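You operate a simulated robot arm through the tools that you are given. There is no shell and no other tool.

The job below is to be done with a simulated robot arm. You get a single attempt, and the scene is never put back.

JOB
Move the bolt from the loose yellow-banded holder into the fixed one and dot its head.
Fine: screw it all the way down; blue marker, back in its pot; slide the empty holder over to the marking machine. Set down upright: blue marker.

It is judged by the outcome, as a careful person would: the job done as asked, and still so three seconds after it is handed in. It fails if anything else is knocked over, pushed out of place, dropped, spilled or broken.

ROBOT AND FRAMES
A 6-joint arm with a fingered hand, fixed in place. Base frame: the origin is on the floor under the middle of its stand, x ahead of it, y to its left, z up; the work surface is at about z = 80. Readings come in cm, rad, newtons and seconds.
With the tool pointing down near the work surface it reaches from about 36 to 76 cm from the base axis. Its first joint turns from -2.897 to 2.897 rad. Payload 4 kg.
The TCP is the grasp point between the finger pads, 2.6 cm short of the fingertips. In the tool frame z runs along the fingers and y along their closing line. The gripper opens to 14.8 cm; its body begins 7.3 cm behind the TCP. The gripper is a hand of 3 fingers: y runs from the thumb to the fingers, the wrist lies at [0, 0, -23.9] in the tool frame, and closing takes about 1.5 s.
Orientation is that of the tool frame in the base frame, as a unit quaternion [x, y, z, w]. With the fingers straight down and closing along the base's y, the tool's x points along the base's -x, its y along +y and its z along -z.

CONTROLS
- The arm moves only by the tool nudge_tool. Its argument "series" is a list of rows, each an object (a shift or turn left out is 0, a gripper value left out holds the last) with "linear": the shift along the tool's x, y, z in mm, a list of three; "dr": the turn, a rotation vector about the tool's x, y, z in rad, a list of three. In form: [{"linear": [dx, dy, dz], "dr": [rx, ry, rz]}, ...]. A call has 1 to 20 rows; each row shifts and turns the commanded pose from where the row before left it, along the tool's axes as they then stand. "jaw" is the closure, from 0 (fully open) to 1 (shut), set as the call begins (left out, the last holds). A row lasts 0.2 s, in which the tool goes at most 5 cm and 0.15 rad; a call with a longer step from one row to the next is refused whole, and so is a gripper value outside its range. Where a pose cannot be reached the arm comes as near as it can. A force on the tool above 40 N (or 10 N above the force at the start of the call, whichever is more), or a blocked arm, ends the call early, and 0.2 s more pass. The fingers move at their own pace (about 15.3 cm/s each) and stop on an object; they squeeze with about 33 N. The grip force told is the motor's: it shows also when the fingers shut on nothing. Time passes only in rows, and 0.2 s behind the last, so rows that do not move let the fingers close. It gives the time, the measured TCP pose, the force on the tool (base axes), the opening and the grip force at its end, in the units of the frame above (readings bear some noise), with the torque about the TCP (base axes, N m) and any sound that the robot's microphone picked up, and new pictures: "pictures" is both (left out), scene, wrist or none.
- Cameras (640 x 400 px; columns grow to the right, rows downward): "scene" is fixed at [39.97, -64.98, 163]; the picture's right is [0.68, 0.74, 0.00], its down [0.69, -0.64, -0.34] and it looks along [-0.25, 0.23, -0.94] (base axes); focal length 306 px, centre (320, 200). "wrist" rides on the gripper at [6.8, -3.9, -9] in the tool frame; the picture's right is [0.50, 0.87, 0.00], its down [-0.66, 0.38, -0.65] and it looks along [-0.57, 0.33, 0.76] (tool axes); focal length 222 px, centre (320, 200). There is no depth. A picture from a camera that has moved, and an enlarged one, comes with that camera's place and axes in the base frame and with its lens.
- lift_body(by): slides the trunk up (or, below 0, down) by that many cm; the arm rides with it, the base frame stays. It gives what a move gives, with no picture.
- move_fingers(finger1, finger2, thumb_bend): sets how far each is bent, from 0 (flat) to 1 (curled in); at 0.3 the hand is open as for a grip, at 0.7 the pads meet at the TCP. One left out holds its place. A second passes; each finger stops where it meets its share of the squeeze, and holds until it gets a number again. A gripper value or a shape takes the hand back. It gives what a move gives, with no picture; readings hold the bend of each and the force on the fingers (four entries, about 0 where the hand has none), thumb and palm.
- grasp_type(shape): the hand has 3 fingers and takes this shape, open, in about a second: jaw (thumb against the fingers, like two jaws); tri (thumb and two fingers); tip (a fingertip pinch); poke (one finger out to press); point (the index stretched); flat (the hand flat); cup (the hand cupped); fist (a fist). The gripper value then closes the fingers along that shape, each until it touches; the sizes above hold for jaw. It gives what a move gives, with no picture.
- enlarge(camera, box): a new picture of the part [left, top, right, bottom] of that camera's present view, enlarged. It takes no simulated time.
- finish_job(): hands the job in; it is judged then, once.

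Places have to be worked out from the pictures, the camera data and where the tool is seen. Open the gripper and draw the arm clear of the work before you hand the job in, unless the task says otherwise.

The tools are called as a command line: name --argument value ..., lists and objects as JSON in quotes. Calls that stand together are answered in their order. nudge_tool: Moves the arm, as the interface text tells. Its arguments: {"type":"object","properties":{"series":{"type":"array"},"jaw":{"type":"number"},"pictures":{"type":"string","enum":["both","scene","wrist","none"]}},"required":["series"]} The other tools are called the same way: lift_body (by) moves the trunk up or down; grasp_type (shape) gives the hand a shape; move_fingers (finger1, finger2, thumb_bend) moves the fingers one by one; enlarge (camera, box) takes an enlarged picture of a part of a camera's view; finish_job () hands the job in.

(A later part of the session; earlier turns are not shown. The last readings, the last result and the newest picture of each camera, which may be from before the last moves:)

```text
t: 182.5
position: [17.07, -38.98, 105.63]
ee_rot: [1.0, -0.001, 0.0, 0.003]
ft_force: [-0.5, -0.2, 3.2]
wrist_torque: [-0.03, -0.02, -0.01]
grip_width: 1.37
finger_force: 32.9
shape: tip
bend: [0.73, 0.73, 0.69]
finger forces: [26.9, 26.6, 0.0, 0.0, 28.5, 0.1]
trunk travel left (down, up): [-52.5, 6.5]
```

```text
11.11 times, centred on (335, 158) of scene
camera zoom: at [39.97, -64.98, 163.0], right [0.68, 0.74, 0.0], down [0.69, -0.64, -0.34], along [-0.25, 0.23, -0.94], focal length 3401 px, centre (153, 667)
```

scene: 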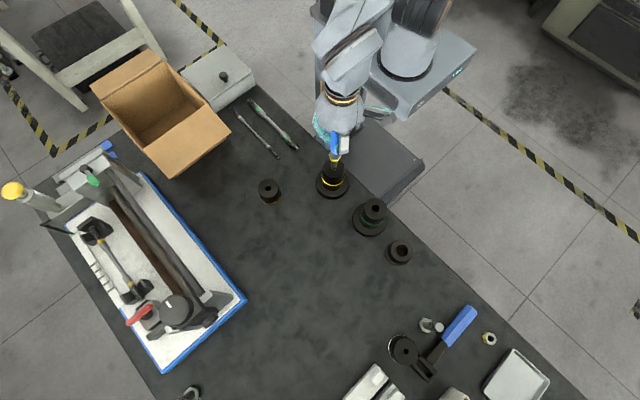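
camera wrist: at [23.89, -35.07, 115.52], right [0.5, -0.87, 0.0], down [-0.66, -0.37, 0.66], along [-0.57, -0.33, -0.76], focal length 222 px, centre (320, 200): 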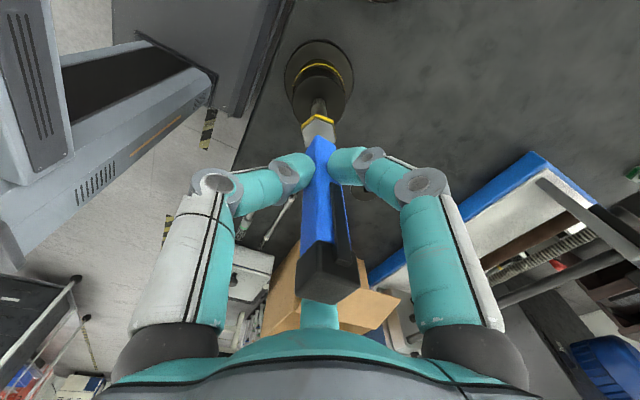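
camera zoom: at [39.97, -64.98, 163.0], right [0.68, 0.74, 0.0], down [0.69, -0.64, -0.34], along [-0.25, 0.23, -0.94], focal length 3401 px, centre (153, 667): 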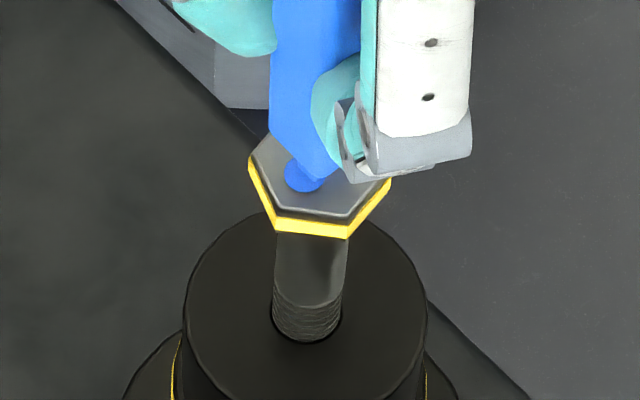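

Light contact (3 N) and a blue dot is already visible on the head. I lift straight up and inspect.

nudge_tool --series '[{"linear": [0, 0, -5]}, {"linear": [0, 0, -15]}, {"linear": [0, 0, -30]}, {"linear": [0, 0, 0]}]' --pictures "both"

enlarge --camera "scene" --box '[318, 140, 352, 176]'

```text
t: 183.5
position: [16.84, -38.99, 110.48]
ee_rot: [1.0, -0.001, 0.0, 0.002]
ft_force: [-0.3, -0.2, -0.7]
wrist_torque: [-0.02, -0.05, -0.04]
grip_width: 1.36
finger_force: 33.1
shape: tip
bend: [0.73, 0.73, 0.69]
finger forces: [26.5, 26.1, 0.0, 0.0, 27.8, 0.0]
trunk travel left (down, up): [-52.5, 6.5]
camera wrist: at [23.62, -35.03, 119.66], right [0.5, -0.87, 0.0], down [-0.66, -0.37, 0.66], along [-0.57, -0.33, -0.76], focal length 222 px, centre (320, 200)
```

scene: 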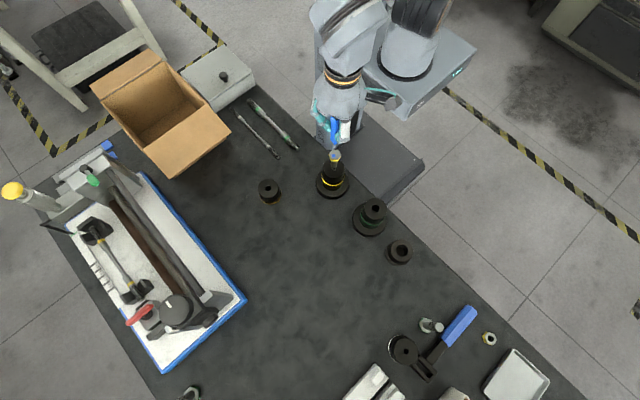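
wrist: 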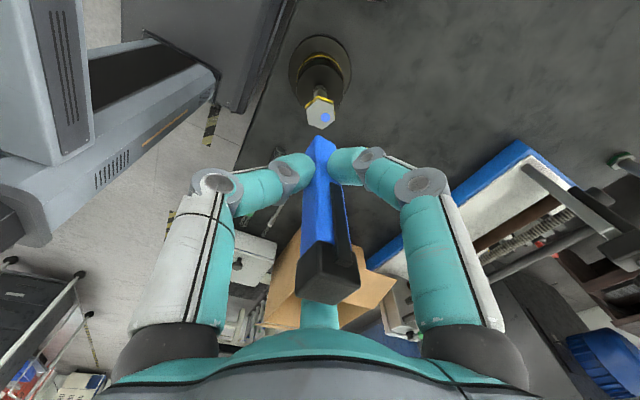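

```text
11.11 times, centred on (335, 158) of scene
camera zoom: at [39.97, -64.98, 163.0], right [0.68, 0.74, 0.0], down [0.69, -0.64, -0.34], along [-0.25, 0.23, -0.94], focal length 3401 px, centre (153, 667)
```

zoom: 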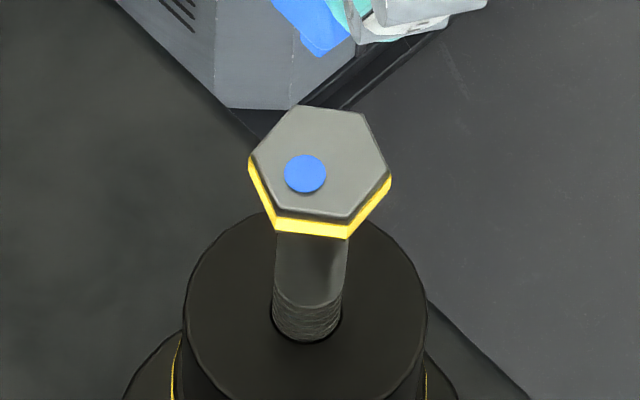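

A clean blue dot is on the head. I carry the marker back over its pot, aiming for the exact pose it was picked from (camera at x 50.33, y -35.89).

nudge_tool --series '[{"linear": [44.5, 1.4, 0]}, {"linear": [44.5, 1.4, 0]}, {"linear": [44.5, 1.4, 0]}, {"linear": [44.5, 1.4, 0]}, {"linear": [44.5, 1.5, 0]}, {"linear": [44.5, 1.5, 0]}, {"linear": [0, 0, 30]}, {"linear": [0, 0, 30]}, {"linear": [0, 0, 30]}, {"linear": [0, 0, 30]}, {"linear": [0, 0, 20]}, {"linear": [0, 0, 0]}]' --pictures "both"

enlarge --camera "scene" --box '[370, 210, 440, 280]'

```text
t: 186.1
position: [43.73, -39.96, 96.42]
ee_rot: [1.0, -0.001, 0.0, 0.003]
ft_force: [0.2, 0.4, 0.4]
wrist_torque: [-0.01, -0.02, -0.03]
grip_width: 1.32
finger_force: 32.7
shape: tip
bend: [0.73, 0.73, 0.69]
finger forces: [26.3, 25.8, 0.0, 0.1, 27.0, 0.1]
trunk travel left (down, up): [-52.5, 6.5]
camera wrist: at [50.48, -36.07, 105.55], right [0.5, -0.87, 0.0], down [-0.66, -0.37, 0.66], along [-0.57, -0.33, -0.76], focal length 222 px, centre (320, 200)
```

scene: 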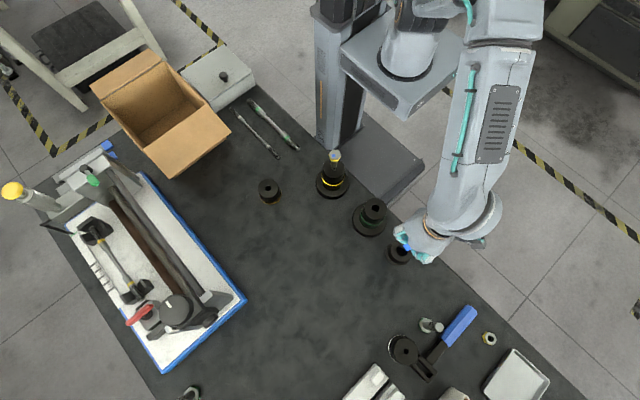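
wrist: 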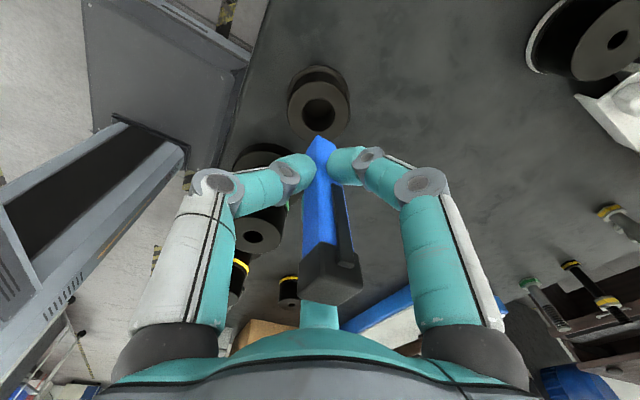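

```text
5.71 times, centred on (405, 245) of scene
camera zoom: at [39.97, -64.98, 163.0], right [0.68, 0.74, 0.0], down [0.69, -0.64, -0.34], along [-0.25, 0.23, -0.94], focal length 1749 px, centre (-166, -57)
```

zoom: 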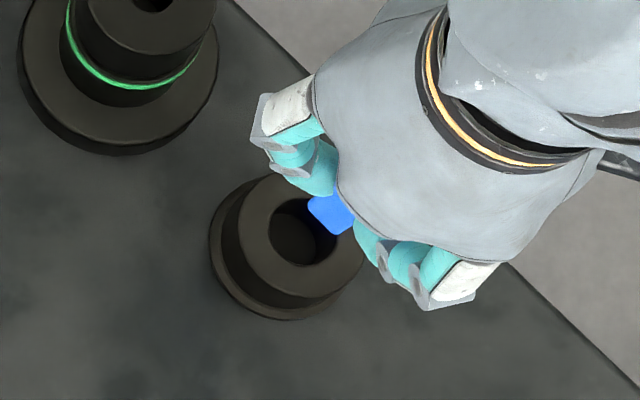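

The camera pose shows I'm 1.5 mm / 1.8 mm off; I correct and lower to just above the pot's rim.

nudge_tool --series '[{"linear": [-1.5, -1.8, 0]}, {"linear": [0, 0, 15]}, {"linear": [0, 0, 15]}, {"linear": [0, 0, 0]}]' --pictures "wrist"

enlarge --camera "scene" --box '[380, 225, 430, 275]'

```text
t: 187.1
position: [43.53, -39.87, 93.5]
ee_rot: [1.0, -0.001, 0.001, 0.003]
ft_force: [-0.1, 0.1, -0.5]
wrist_torque: [0.03, 0.01, -0.01]
grip_width: 1.33
finger_force: 32.8
shape: tip
bend: [0.73, 0.73, 0.69]
finger forces: [26.2, 26.0, 0.1, 0.0, 27.1, 0.0]
trunk travel left (down, up): [-52.5, 6.5]
camera wrist: at [50.32, -35.91, 102.68], right [0.5, -0.87, 0.0], down [-0.66, -0.37, 0.66], along [-0.57, -0.33, -0.76], focal length 222 px, centre (320, 200)
```

wrist: 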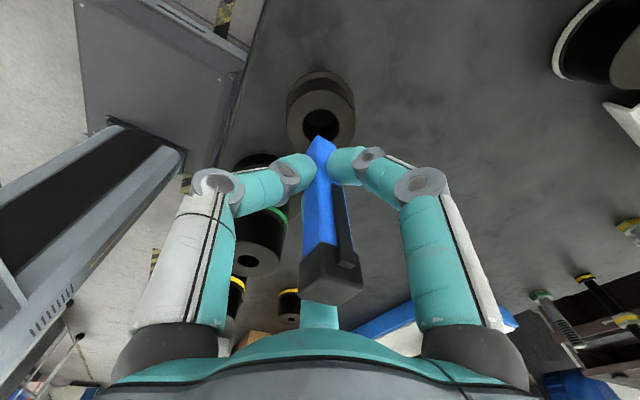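

```text
8.00 times, centred on (405, 250) of scene
camera zoom: at [39.97, -64.98, 163.0], right [0.68, 0.74, 0.0], down [0.69, -0.64, -0.34], along [-0.25, 0.23, -0.94], focal length 2449 px, centre (-360, -200)
```

zoom: 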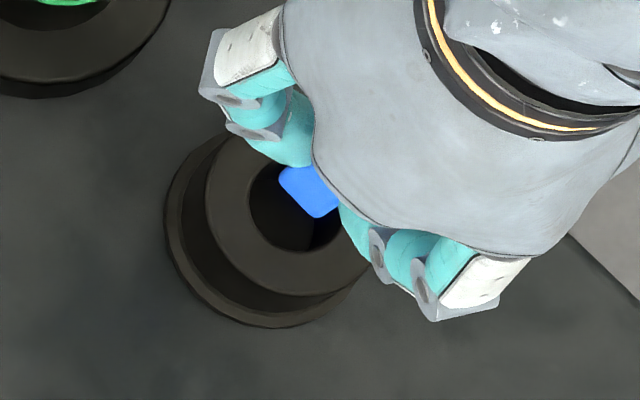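

Exactly on the pick-up axis. I lower the marker into the pot, guarded.

nudge_tool --series '[{"linear": [0, 0, 10]}, {"linear": [0, 0, 12]}, {"linear": [0, 0, 12]}, {"linear": [0, 0, 10]}, {"linear": [0, 0, 6]}, {"linear": [0, 0, 0]}]' --pictures "wrist"

```text
t: 188.5
position: [43.59, -39.72, 88.57]
ee_rot: [1.0, -0.001, 0.0, 0.002]
ft_force: [0.2, -0.6, -0.1]
wrist_torque: [0.0, 0.0, 0.02]
grip_width: 1.31
finger_force: 32.2
shape: tip
bend: [0.73, 0.73, 0.69]
finger forces: [26.3, 26.1, 0.0, 0.1, 27.0, 0.0]
trunk travel left (down, up): [-52.5, 6.5]
camera wrist: at [50.35, -35.85, 97.57], right [0.5, -0.87, 0.0], down [-0.66, -0.37, 0.66], along [-0.57, -0.33, -0.75], focal length 222 px, centre (320, 200)
```

wrist: 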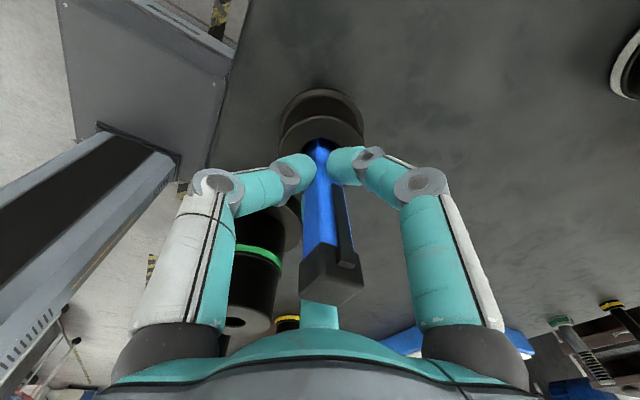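

No contact yet; 3 mm remain to the original height. I finish in 1 mm steps.

nudge_tool --series '[{"linear": [0, 0, 1.5]}, {"linear": [0, 0, 0]}]' --pictures "none"

nudge_tool --series '[{"linear": [0, 0, 1.2]}, {"linear": [0, 0, 0]}]' --pictures "wrist"

```text
t: 189.1
position: [43.6, -39.77, 88.32]
ee_rot: [1.0, -0.001, 0.0, 0.003]
ft_force: [0.7, 0.1, -0.6]
wrist_torque: [0.01, -0.01, -0.01]
grip_width: 1.32
finger_force: 32.7
shape: tip
bend: [0.73, 0.73, 0.69]
finger forces: [26.6, 25.9, 0.1, 0.0, 27.2, 0.0]
trunk travel left (down, up): [-52.5, 6.5]
```

```text
t: 189.7
position: [43.64, -39.76, 88.2]
ee_rot: [1.0, 0.0, -0.001, 0.003]
ft_force: [1.5, 0.3, 0.2]
wrist_torque: [0.04, -0.01, 0.01]
grip_width: 1.29
finger_force: 33.4
shape: tip
bend: [0.73, 0.73, 0.69]
finger forces: [26.5, 25.9, 0.1, 0.0, 27.2, 0.0]
trunk travel left (down, up): [-52.5, 6.5]
camera wrist: at [50.34, -35.86, 97.37], right [0.5, -0.87, 0.0], down [-0.66, -0.37, 0.66], along [-0.57, -0.33, -0.76], focal length 222 px, centre (320, 200)
```

wrist: 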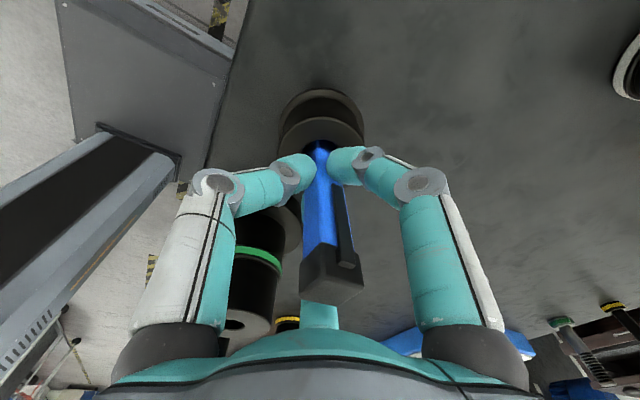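

nudge_tool --series '[{"linear": [0, 0, 1.2]}, {"linear": [0, 0, 0]}]' --pictures "none"

nudge_tool --series '[{"linear": [0, 0, 1.0]}, {"linear": [0, 0, 0]}]' --pictures "wrist"

```text
t: 190.3
position: [43.57, -39.82, 88.12]
ee_rot: [1.0, -0.001, 0.001, 0.003]
ft_force: [0.2, 0.1, -0.4]
wrist_torque: [0.01, -0.02, 0.03]
grip_width: 1.3
finger_force: 33.1
shape: tip
bend: [0.73, 0.73, 0.69]
finger forces: [26.3, 26.0, 0.0, 0.0, 27.1, 0.1]
trunk travel left (down, up): [-52.5, 6.5]
```

```text
t: 190.9
position: [43.66, -39.76, 88.05]
ee_rot: [1.0, -0.001, 0.0, 0.003]
ft_force: [0.4, 0.6, -1.3]
wrist_torque: [-0.01, 0.01, -0.01]
grip_width: 1.3
finger_force: 33.1
shape: tip
bend: [0.73, 0.73, 0.69]
finger forces: [26.2, 26.1, 0.0, 0.1, 27.1, 0.0]
trunk travel left (down, up): [-52.5, 6.5]
camera wrist: at [50.37, -35.85, 97.14], right [0.5, -0.87, 0.0], down [-0.66, -0.37, 0.66], along [-0.57, -0.33, -0.76], focal length 222 px, centre (320, 200)
```

wrist: 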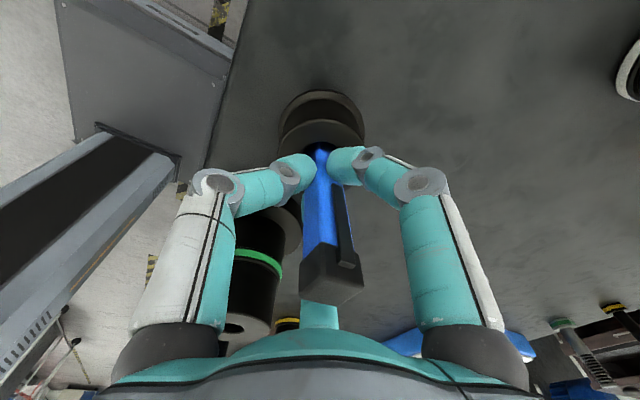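

Slightly below the original height with no contact yet (the marker slid a little in the grip while dotting). I go down a bit more until it touches the pot floor.

nudge_tool --series '[{"linear": [0, 0, 1.2]}, {"linear": [0, 0, 0]}]' --pictures "none"

nudge_tool --series '[{"linear": [0, 0, 1.2]}, {"linear": [0, 0, 0]}]' --pictures "none"

```text
t: 191.5
position: [43.6, -39.73, 87.99]
ee_rot: [1.0, -0.001, -0.001, 0.002]
ft_force: [-0.7, 0.5, 5.3]
wrist_torque: [-0.04, 0.01, 0.0]
grip_width: 1.32
finger_force: 33.0
shape: tip
bend: [0.73, 0.73, 0.71]
finger forces: [27.3, 27.3, 0.0, 0.0, 28.4, 0.0]
trunk travel left (down, up): [-52.5, 6.5]
```

```text
t: 192.1
position: [43.64, -39.74, 87.91]
ee_rot: [1.0, -0.001, 0.001, 0.003]
ft_force: [-0.2, 1.1, 14.4]
wrist_torque: [-0.03, 0.03, 0.0]
grip_width: 1.34
finger_force: 32.6
shape: tip
bend: [0.74, 0.74, 0.71]
finger forces: [29.1, 28.7, 0.0, 0.0, 30.8, 0.0]
trunk travel left (down, up): [-52.5, 6.5]
```

It rests on the pot floor. I back off 1 mm and open the fingers gently.

nudge_tool --series '[{"linear": [0, 0, -1.5]}, {"linear": [0, 0, 0]}]' --pictures "none"

nudge_tool --series '[{"linear": [0, 0, 0]}, {"linear": [0, 0, 0]}, {"linear": [0, 0, 0]}, {"linear": [0, 0, 0]}, {"linear": [0, 0, 0]}]' --jaw 0.6 --pictures "both"

enlarge --camera "wrist" --box '[220, 80, 420, 320]'

```text
t: 192.7
position: [43.68, -39.77, 87.91]
ee_rot: [1.0, -0.001, 0.0, 0.003]
ft_force: [-0.6, 1.1, 5.2]
wrist_torque: [0.0, -0.01, -0.02]
grip_width: 1.38
finger_force: 33.0
shape: tip
bend: [0.74, 0.74, 0.71]
finger forces: [28.5, 28.0, 0.1, 0.0, 29.5, 0.0]
trunk travel left (down, up): [-52.5, 6.5]
```

```text
t: 193.9
position: [43.65, -39.76, 87.92]
ee_rot: [1.0, -0.001, 0.0, 0.003]
ft_force: [-0.4, -0.1, 0.1]
wrist_torque: [0.02, -0.02, 0.0]
grip_width: 5.87
finger_force: 0.1
shape: tip
bend: [0.77, 0.77, 0.7]
finger forces: [0.0, 0.1, 0.0, 0.1, 0.0, 0.1]
trunk travel left (down, up): [-52.5, 6.5]
camera wrist: at [50.41, -35.85, 97.09], right [0.5, -0.87, 0.0], down [-0.66, -0.37, 0.66], along [-0.57, -0.33, -0.76], focal length 222 px, centre (320, 200)
```

scene: 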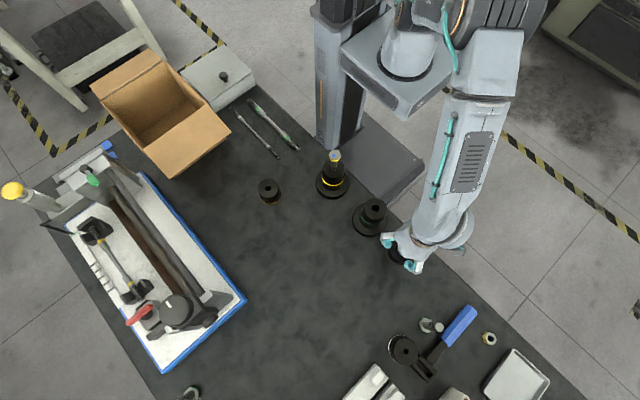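
wrist: 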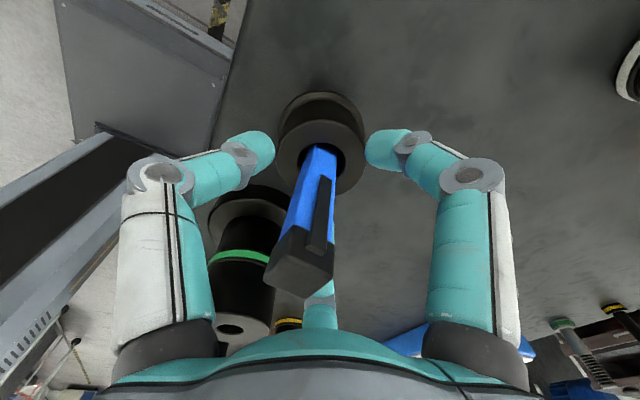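

```text
1.67 times, centred on (320, 200) of wrist
camera zoom: at [50.41, -35.85, 97.09], right [0.5, -0.87, 0.0], down [-0.66, -0.37, 0.66], along [-0.57, -0.33, -0.76], focal length 370 px, centre (320, 200)
```

zoom: 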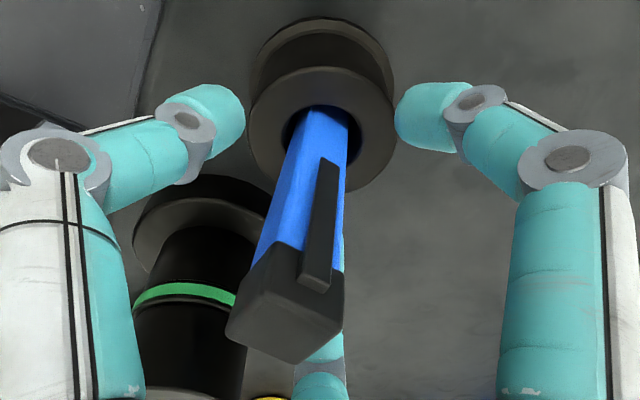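

The marker is back in the pot but leaning slightly. I raise the hand and measure the lean.

nudge_tool --series '[{"linear": [0, 0, -15]}, {"linear": [0, 0, -30]}, {"linear": [0, 0, -40]}, {"linear": [0, 0, -40]}, {"linear": [0, 0, -40]}, {"linear": [0, 0, 0]}]' --pictures "both"

enlarge --camera "scene" --box '[380, 230, 420, 270]'

enlarge --camera "wrist" --box '[250, 40, 390, 190]'

```text
t: 195.3
position: [43.64, -39.75, 104.24]
ee_rot: [1.0, 0.0, 0.001, 0.003]
ft_force: [0.1, 0.5, 0.5]
wrist_torque: [-0.02, 0.0, 0.0]
grip_width: 5.89
finger_force: 0.1
shape: tip
bend: [0.77, 0.77, 0.7]
finger forces: [0.0, 0.1, 0.0, 0.0, 0.0, 0.1]
trunk travel left (down, up): [-52.5, 6.5]
camera wrist: at [50.45, -35.78, 113.47], right [0.5, -0.87, 0.0], down [-0.66, -0.37, 0.66], along [-0.57, -0.33, -0.76], focal length 222 px, centre (320, 200)
```

scene: 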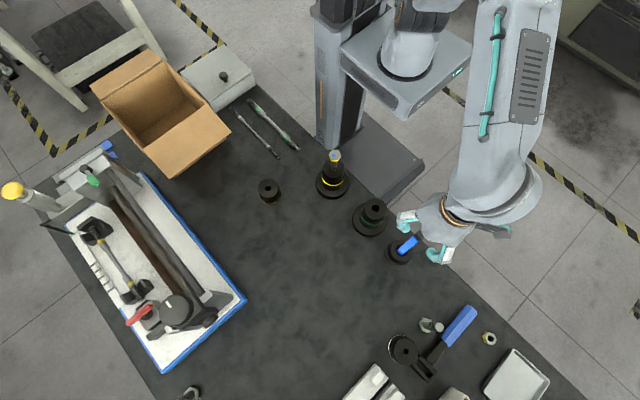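
wrist: 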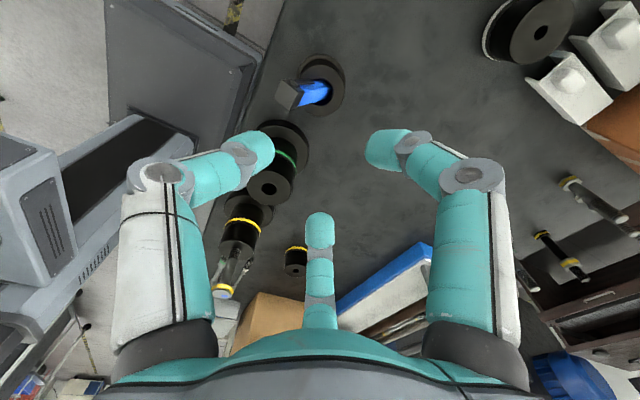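

```text
10.00 times, centred on (400, 250) of scene
camera zoom: at [39.97, -64.98, 163.0], right [0.68, 0.74, 0.0], down [0.69, -0.64, -0.34], along [-0.25, 0.23, -0.94], focal length 3061 px, centre (-480, -300)
```

zoom: 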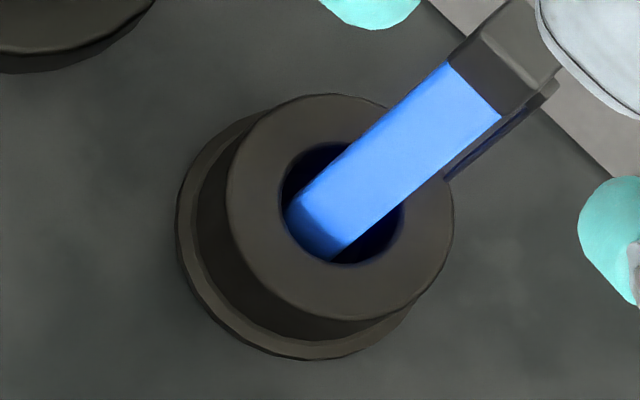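

```text
2.67 times, centred on (320, 115) of wrist
camera zoom: at [50.45, -35.78, 113.47], right [0.5, -0.87, 0.0], down [-0.66, -0.37, 0.66], along [-0.57, -0.33, -0.76], focal length 592 px, centre (320, 427)
```

zoom: 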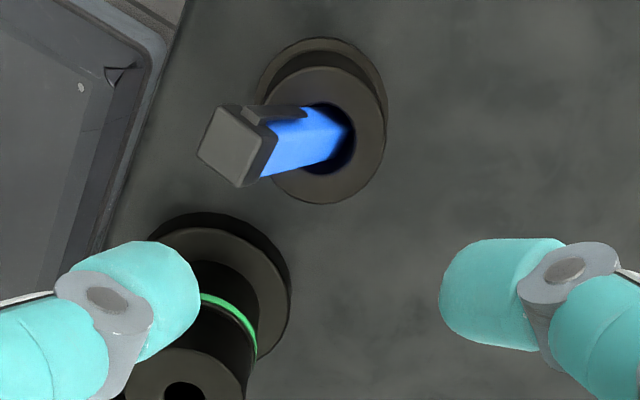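

The marker ended up leaning ~22° toward the table edge; that is not properly upright. I'll re-grip it along its own axis: tilt the hand 22° to match and line up above its cap.

nudge_tool --series '[{"dr": [-0.13, 0, 0]}, {"dr": [-0.13, 0, 0]}, {"dr": [-0.125, 0, 0]}, {"linear": [-0.4, -26.2, 17.4]}, {"linear": [-0.4, -26.2, 17.4]}, {"linear": [-0.4, -26.2, 17.4]}, {"linear": [0, 0, 0]}]' --pictures "both"

enlarge --camera "wrist" --box '[230, 70, 410, 240]'

enlarge --camera "scene" --box '[375, 205, 445, 275]'

```text
t: 196.9
position: [43.73, -34.3, 96.73]
ee_rot: [0.981, -0.001, 0.0, 0.193]
ft_force: [-0.2, -0.6, -0.6]
wrist_torque: [0.02, 0.03, -0.02]
grip_width: 5.92
finger_force: 0.1
shape: tip
bend: [0.77, 0.77, 0.7]
finger forces: [0.0, 0.0, 0.0, 0.0, 0.1, 0.1]
trunk travel left (down, up): [-52.5, 6.5]
camera wrist: at [50.47, -27.28, 103.73], right [0.5, -0.8, 0.33], down [-0.66, -0.1, 0.75], along [-0.57, -0.59, -0.58], focal length 222 px, centre (320, 200)
```

scene: 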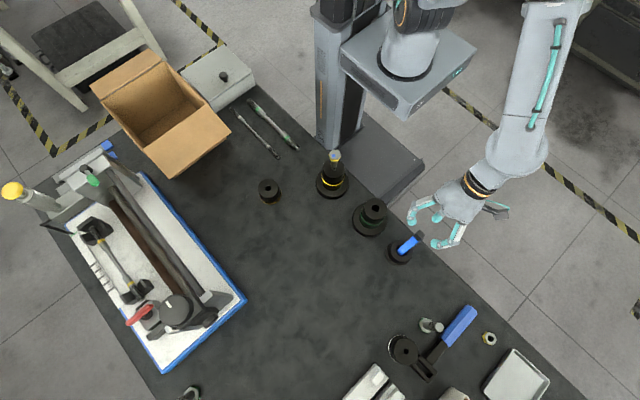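
wrist: 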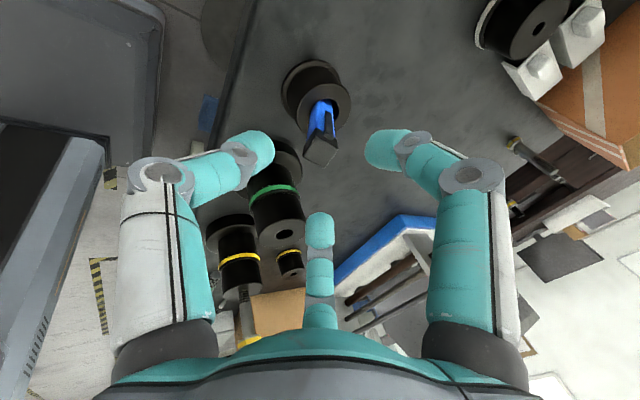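

```text
2.35 times, centred on (320, 155) of wrist
camera zoom: at [50.47, -27.28, 103.73], right [0.5, -0.8, 0.33], down [-0.66, -0.1, 0.75], along [-0.57, -0.59, -0.58], focal length 523 px, centre (320, 306)
```

zoom: 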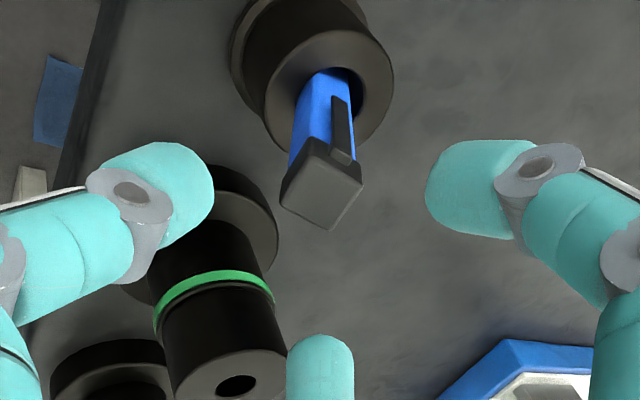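

```text
5.71 times, centred on (410, 240) of scene
camera zoom: at [39.97, -64.98, 163.0], right [0.68, 0.74, 0.0], down [0.69, -0.64, -0.34], along [-0.25, 0.23, -0.94], focal length 1749 px, centre (-194, -29)
```

zoom: 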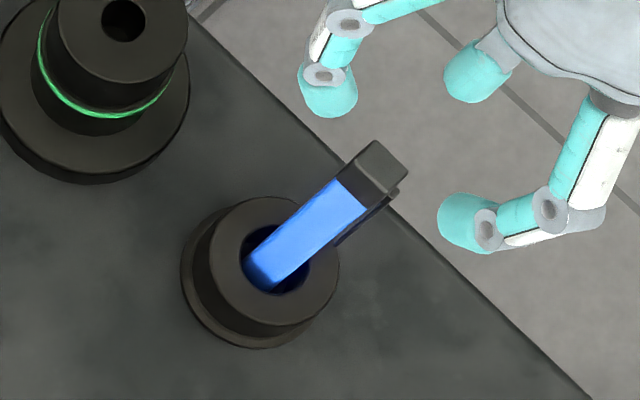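

The hand is lined up with the leaning marker. I advance along its axis and check before closing.

nudge_tool --series '[{"linear": [0.5, -1.5, 20]}, {"linear": [0, 0, 20]}, {"linear": [0, 0, 20]}, {"linear": [0, 0, 15]}, {"linear": [0, 0, 0]}]' --pictures "both"

enlarge --camera "wrist" --box '[220, 80, 420, 280]'

enlarge --camera "scene" --box '[375, 205, 445, 275]'

```text
t: 198.1
position: [43.56, -37.23, 89.54]
ee_rot: [0.981, -0.001, 0.0, 0.192]
ft_force: [-0.2, 0.1, 0.4]
wrist_torque: [-0.02, 0.02, 0.02]
grip_width: 5.89
finger_force: 0.1
shape: tip
bend: [0.77, 0.77, 0.7]
finger forces: [0.0, 0.0, 0.0, 0.0, 0.0, 0.1]
trunk travel left (down, up): [-52.5, 6.5]
camera wrist: at [50.38, -30.12, 96.58], right [0.5, -0.8, 0.33], down [-0.66, -0.1, 0.75], along [-0.57, -0.59, -0.58], focal length 222 px, centre (320, 200)
```

scene: 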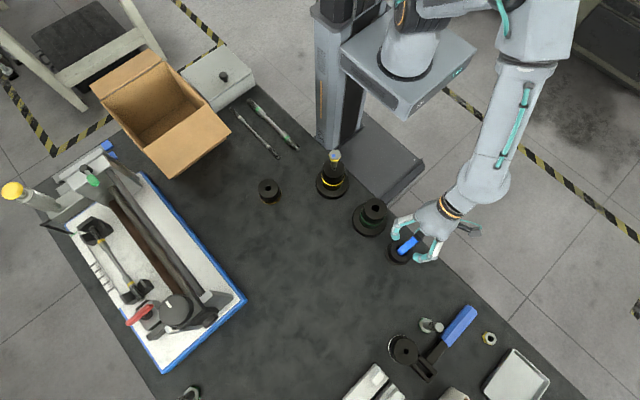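
wrist: 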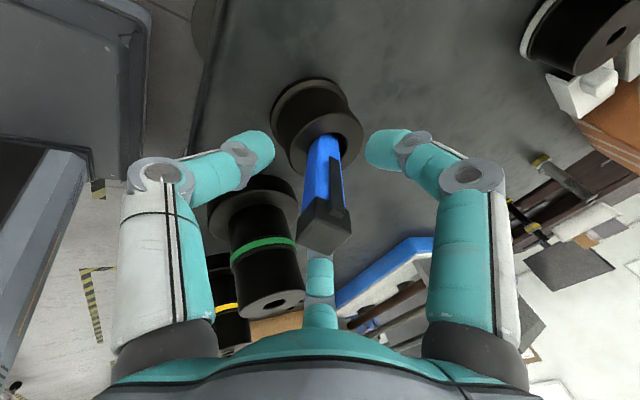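

```text
2.00 times, centred on (320, 180) of wrist
camera zoom: at [50.38, -30.12, 96.58], right [0.5, -0.8, 0.33], down [-0.66, -0.1, 0.75], along [-0.57, -0.59, -0.58], focal length 444 px, centre (320, 240)
```

zoom: 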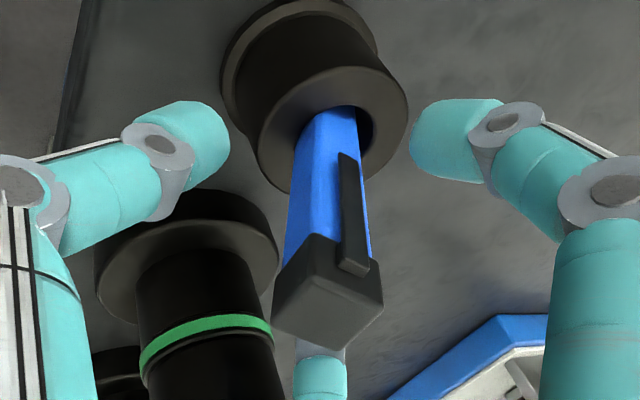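

```text
5.71 times, centred on (410, 240) of scene
camera zoom: at [39.97, -64.98, 163.0], right [0.68, 0.74, 0.0], down [0.69, -0.64, -0.34], along [-0.25, 0.23, -0.94], focal length 1749 px, centre (-194, -29)
```

zoom: 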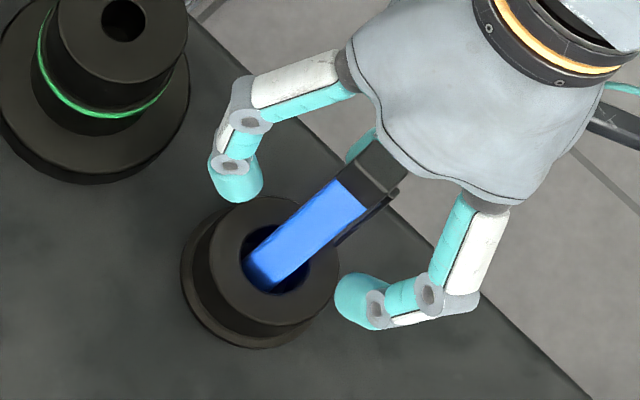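

Aligned as in the first pick. I advance 12 mm more and close.

nudge_tool --series '[{"linear": [0, 0, 6]}, {"linear": [0, 0, 6]}, {"linear": [0, 0, 0]}]' --pictures "none"

nudge_tool --series '[{"linear": [0, 0, 0]}, {"linear": [0, 0, 0]}, {"linear": [0, 0, 0]}, {"linear": [0, 0, 0]}, {"linear": [0, 0, 0]}, {"linear": [0, 0, 0]}]' --jaw 0.95 --pictures "both"

enlarge --camera "wrist" --box '[220, 80, 420, 280]'

enlarge --camera "scene" --box '[375, 205, 445, 275]'

```text
t: 198.9
position: [43.55, -37.52, 88.59]
ee_rot: [0.981, -0.001, 0.0, 0.194]
ft_force: [0.5, 0.1, -0.3]
wrist_torque: [-0.01, -0.02, -0.02]
grip_width: 5.9
finger_force: 0.0
shape: tip
bend: [0.77, 0.77, 0.7]
finger forces: [0.1, 0.1, 0.0, 0.0, 0.0, 0.0]
trunk travel left (down, up): [-52.5, 6.5]
```

```text
t: 200.3
position: [43.65, -37.51, 88.57]
ee_rot: [0.981, 0.0, -0.001, 0.194]
ft_force: [2.0, 1.0, 4.6]
wrist_torque: [-0.04, -0.02, 0.03]
grip_width: 0.9
finger_force: 0.0
shape: tip
bend: [0.62, 0.63, 0.7]
finger forces: [4.0, 2.7, 0.2, 0.0, 1.9, 0.0]
trunk travel left (down, up): [-52.5, 6.5]
camera wrist: at [50.37, -30.46, 95.63], right [0.5, -0.8, 0.33], down [-0.66, -0.1, 0.75], along [-0.57, -0.59, -0.58], focal length 222 px, centre (320, 200)
```

scene: 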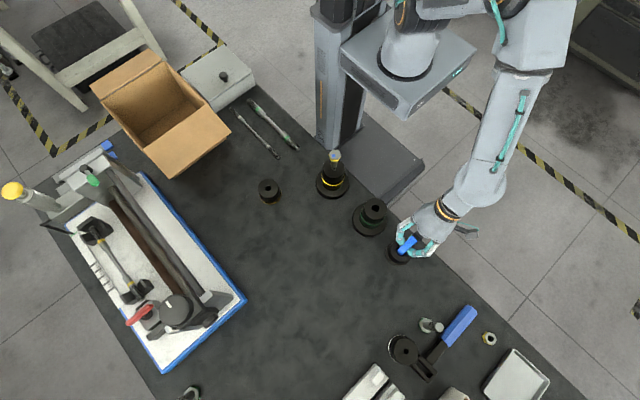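
wrist: 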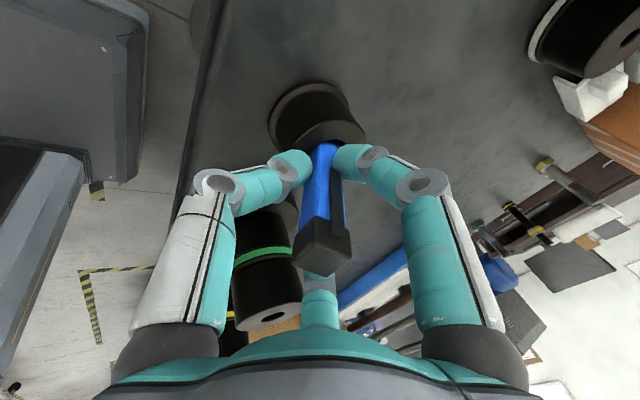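

```text
2.00 times, centred on (320, 180) of wrist
camera zoom: at [50.37, -30.46, 95.63], right [0.5, -0.8, 0.33], down [-0.66, -0.1, 0.75], along [-0.57, -0.59, -0.58], focal length 444 px, centre (320, 240)
```

zoom: 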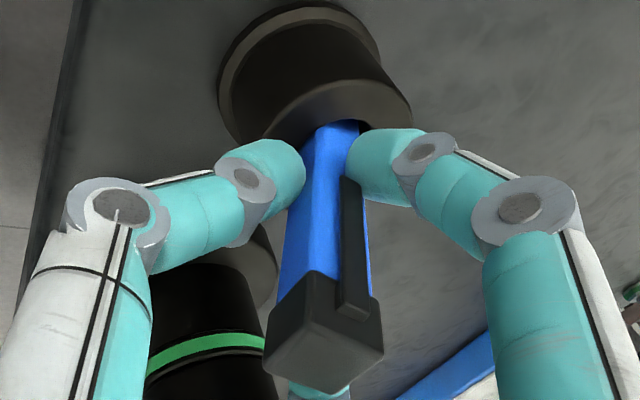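

```text
5.71 times, centred on (410, 240) of scene
camera zoom: at [39.97, -64.98, 163.0], right [0.68, 0.74, 0.0], down [0.69, -0.64, -0.34], along [-0.25, 0.23, -0.94], focal length 1749 px, centre (-194, -29)
```

zoom: 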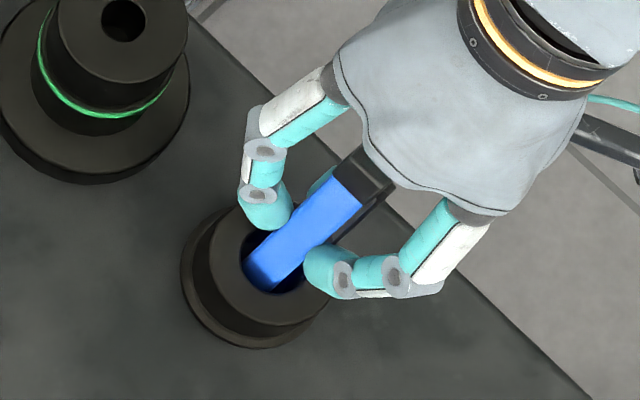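

The grip is only light at this setting; I close fully for a firm hold.

nudge_tool --series '[{"linear": [0, 0, 0]}, {"linear": [0, 0, 0]}, {"linear": [0, 0, 0]}, {"linear": [0, 0, 0]}]' --jaw 1 --pictures "wrist"

enlarge --camera "wrist" --box '[220, 80, 420, 280]'

```text
t: 201.3
position: [43.58, -37.48, 88.5]
ee_rot: [0.981, 0.0, 0.0, 0.194]
ft_force: [0.9, -0.6, -0.5]
wrist_torque: [-0.02, -0.03, 0.02]
grip_width: 1.02
finger_force: 33.2
shape: tip
bend: [0.72, 0.72, 0.7]
finger forces: [27.8, 26.1, 0.0, 0.1, 29.0, 0.0]
trunk travel left (down, up): [-52.5, 6.5]
camera wrist: at [50.37, -30.48, 95.61], right [0.5, -0.8, 0.33], down [-0.66, -0.1, 0.75], along [-0.57, -0.59, -0.58], focal length 222 px, centre (320, 200)
```

wrist: 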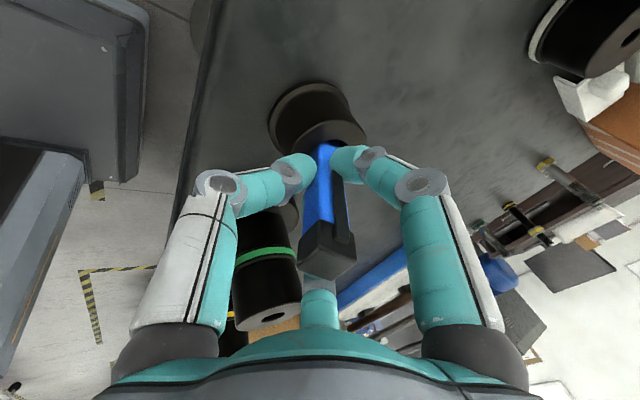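

```text
2.00 times, centred on (320, 180) of wrist
camera zoom: at [50.37, -30.48, 95.61], right [0.5, -0.8, 0.33], down [-0.66, -0.1, 0.75], along [-0.57, -0.59, -0.58], focal length 444 px, centre (320, 240)
```

zoom: 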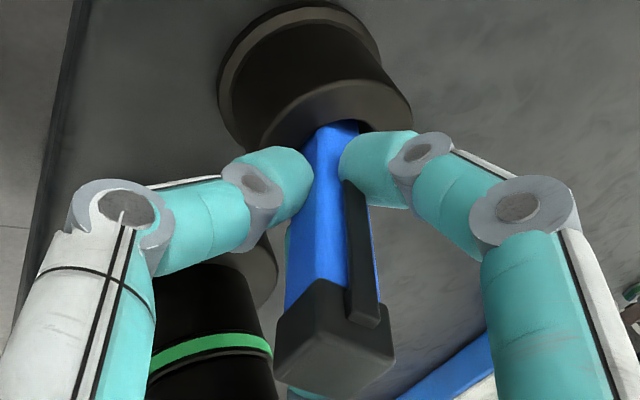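

Firm grip now (≈28 N each). I draw it out along its axis, then bring the hand upright and check how straight the marker hangs.

nudge_tool --series '[{"linear": [0, 0, -10]}, {"linear": [0, 0, -20]}, {"linear": [0, 0, -25]}, {"linear": [0, 0, -25]}, {"linear": [0, 0, -20]}, {"dr": [0.13, 0, 0]}, {"dr": [0.13, 0, 0]}, {"dr": [0.125, 0, 0]}, {"linear": [0, 0, 0]}]' --pictures "both"

enlarge --camera "wrist" --box '[220, 80, 420, 320]'

enlarge --camera "scene" --box '[390, 200, 450, 260]'

```text
t: 203.3
position: [43.38, -33.82, 97.73]
ee_rot: [1.0, -0.001, 0.0, 0.002]
ft_force: [0.2, -0.6, -0.1]
wrist_torque: [0.02, 0.01, -0.01]
grip_width: 0.98
finger_force: 32.7
shape: tip
bend: [0.72, 0.72, 0.69]
finger forces: [27.5, 26.2, 0.1, 0.1, 28.8, 0.0]
trunk travel left (down, up): [-52.5, 6.5]
camera wrist: at [50.25, -29.88, 106.92], right [0.5, -0.87, 0.0], down [-0.66, -0.37, 0.65], along [-0.57, -0.33, -0.76], focal length 222 px, centre (320, 200)
```

scene: 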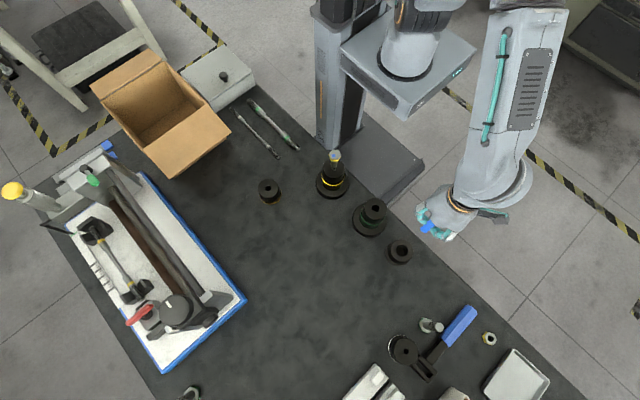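
wrist: 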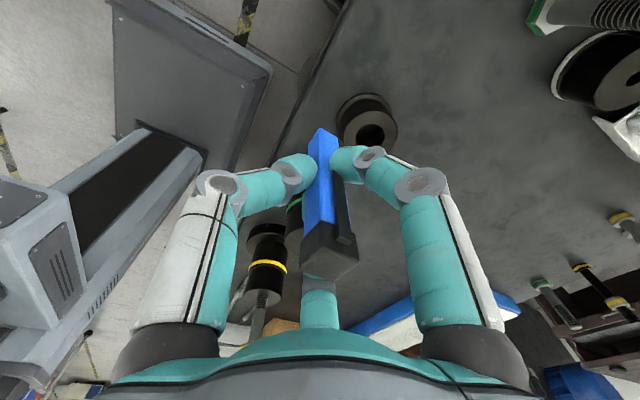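

```text
1.67 times, centred on (320, 200) of wrist
camera zoom: at [50.25, -29.88, 106.92], right [0.5, -0.87, 0.0], down [-0.66, -0.37, 0.65], along [-0.57, -0.33, -0.76], focal length 370 px, centre (320, 200)
```

zoom: 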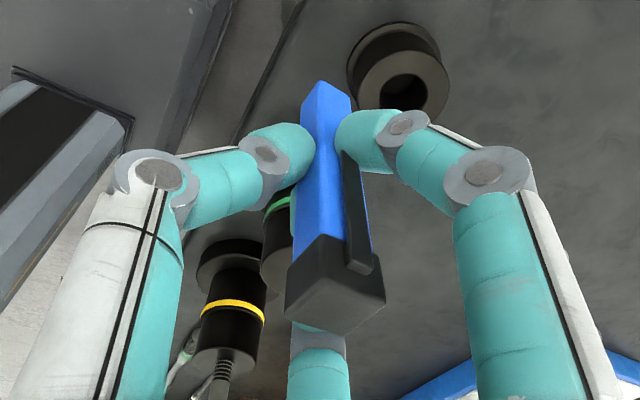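

```text
6.67 times, centred on (420, 230) of scene
camera zoom: at [39.97, -64.98, 163.0], right [0.68, 0.74, 0.0], down [0.69, -0.64, -0.34], along [-0.25, 0.23, -0.94], focal length 2040 px, centre (-347, 0)
```

zoom: 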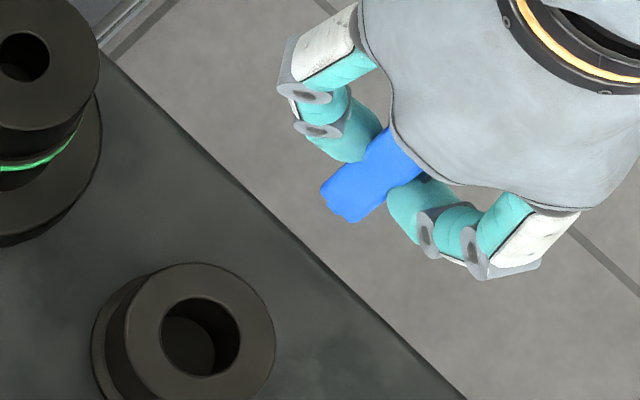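

The marker is now within ~1.6° of the tool axis. It has ~4 mm slack in the pot, so I'll set it lightly against the pot's +y wall with a small ~4° lean that way, so it stays nearly upright. I tilt accordingly and move above the pot.

nudge_tool --series '[{"dr": [-0.091, -0.018, 0]}, {"linear": [0.6, 22, 18]}, {"linear": [0.5, 22, 18]}, {"linear": [0, 0, 0]}]' --pictures "both"

enlarge --camera "scene" --box '[380, 220, 430, 270]'

enlarge --camera "wrist" --box '[220, 60, 420, 300]'

```text
t: 204.3
position: [43.66, -38.67, 94.46]
ee_rot: [0.999, -0.001, -0.009, 0.048]
ft_force: [0.0, -0.7, 0.2]
wrist_torque: [0.0, -0.04, 0.01]
grip_width: 1.0
finger_force: 33.1
shape: tip
bend: [0.72, 0.72, 0.69]
finger forces: [27.5, 26.2, 0.1, 0.1, 28.8, 0.0]
trunk travel left (down, up): [-52.5, 6.5]
camera wrist: at [50.4, -33.9, 103.13], right [0.5, -0.86, 0.07], down [-0.64, -0.31, 0.7], along [-0.58, -0.4, -0.71], focal length 222 px, centre (320, 200)
```

scene: 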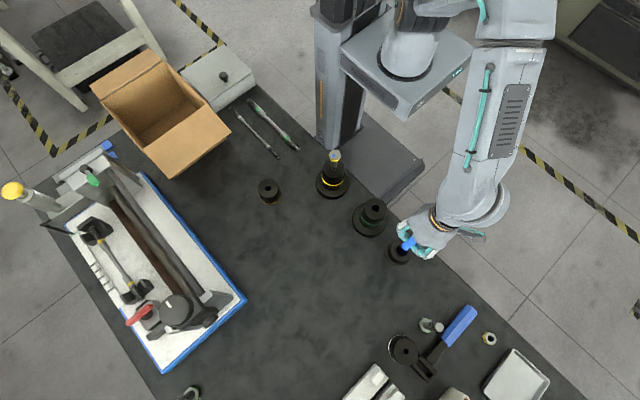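
wrist: 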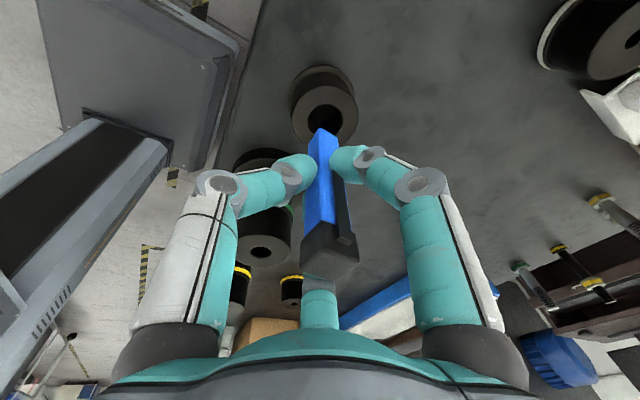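

```text
8.00 times, centred on (405, 245) of scene
camera zoom: at [39.97, -64.98, 163.0], right [0.68, 0.74, 0.0], down [0.69, -0.64, -0.34], along [-0.25, 0.23, -0.94], focal length 2449 px, centre (-360, -160)
```

zoom: 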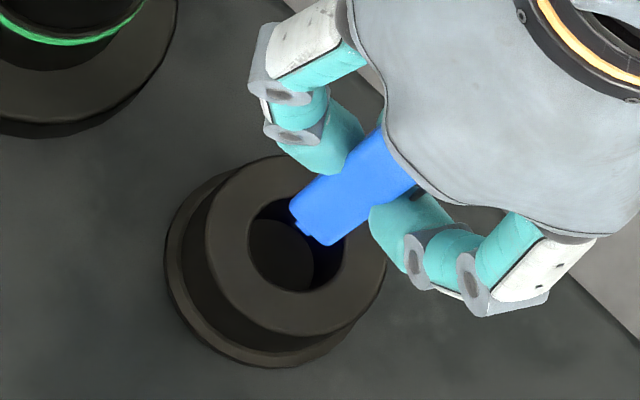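

```text
1.67 times, centred on (320, 180) of wrist
camera zoom: at [50.4, -33.9, 103.13], right [0.5, -0.86, 0.07], down [-0.64, -0.31, 0.7], along [-0.58, -0.4, -0.71], focal length 370 px, centre (320, 233)
```

zoom: 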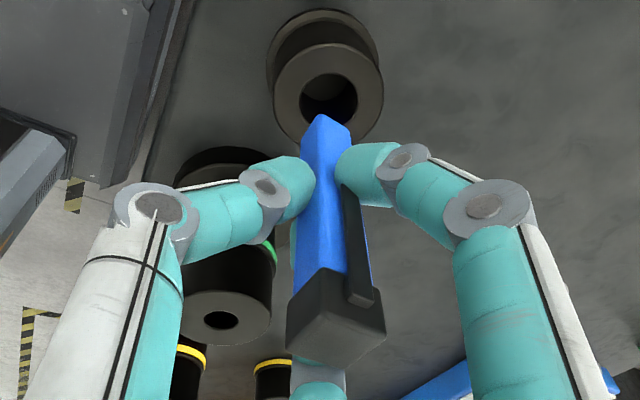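

enlarge --camera "scene" --box '[390, 230, 420, 260]'

```text
13.33 times, centred on (405, 245) of scene
camera zoom: at [39.97, -64.98, 163.0], right [0.68, 0.74, 0.0], down [0.69, -0.64, -0.34], along [-0.25, 0.23, -0.94], focal length 4081 px, centre (-813, -400)
```

zoom: 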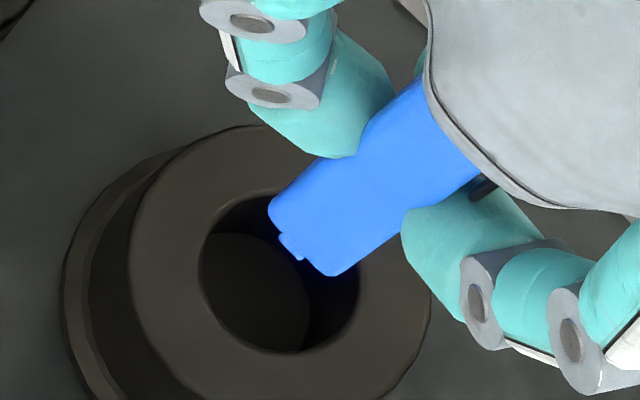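

The nib sits ~3–4 mm to the −y, −x side of the hole's centre. I shift it and lower into the pot, watching for side contact.

nudge_tool --series '[{"linear": [2.0, -3.5, -0.3]}, {"linear": [-0.2, -1.0, 10]}, {"linear": [-0.2, -1.0, 10]}, {"linear": [0, 0, 0]}]' --pictures "none"

enlarge --camera "scene" --box '[390, 230, 420, 260]'

```text
t: 205.3
position: [43.56, -38.19, 92.55]
ee_rot: [0.999, -0.002, -0.009, 0.048]
ft_force: [0.3, 0.9, -0.5]
wrist_torque: [0.0, 0.01, -0.03]
grip_width: 1.0
finger_force: 33.5
shape: tip
bend: [0.72, 0.72, 0.69]
finger forces: [27.6, 26.2, 0.0, 0.1, 28.5, 0.0]
trunk travel left (down, up): [-52.5, 6.5]
```

```text
13.33 times, centred on (405, 245) of scene
camera zoom: at [39.97, -64.98, 163.0], right [0.68, 0.74, 0.0], down [0.69, -0.64, -0.34], along [-0.25, 0.23, -0.94], focal length 4081 px, centre (-813, -400)
```

zoom: 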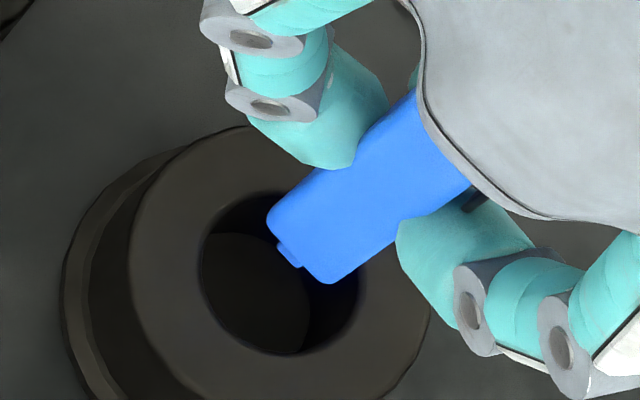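

Nib is now over the hole within ~2 mm. I lower further into the pot.

nudge_tool --series '[{"linear": [-0.1, -0.8, 8]}, {"linear": [-0.1, -0.8, 8]}, {"linear": [0, 0, 0]}]' --pictures "none"

enlarge --camera "scene" --box '[390, 230, 420, 260]'

```text
t: 206.1
position: [43.66, -38.16, 91.24]
ee_rot: [0.999, -0.002, -0.007, 0.05]
ft_force: [1.2, -4.1, 30.8]
wrist_torque: [-0.23, -0.03, 0.03]
grip_width: 1.1
finger_force: 32.9
shape: tip
bend: [0.72, 0.72, 0.72]
finger forces: [35.0, 32.7, 0.0, 0.1, 32.0, 0.0]
trunk travel left (down, up): [-52.5, 6.5]
```

```text
13.33 times, centred on (405, 245) of scene
camera zoom: at [39.97, -64.98, 163.0], right [0.68, 0.74, 0.0], down [0.69, -0.64, -0.34], along [-0.25, 0.23, -0.94], focal length 4081 px, centre (-813, -400)
```

zoom: 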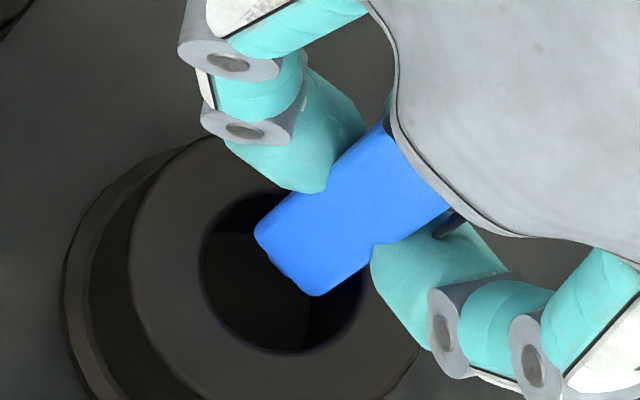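

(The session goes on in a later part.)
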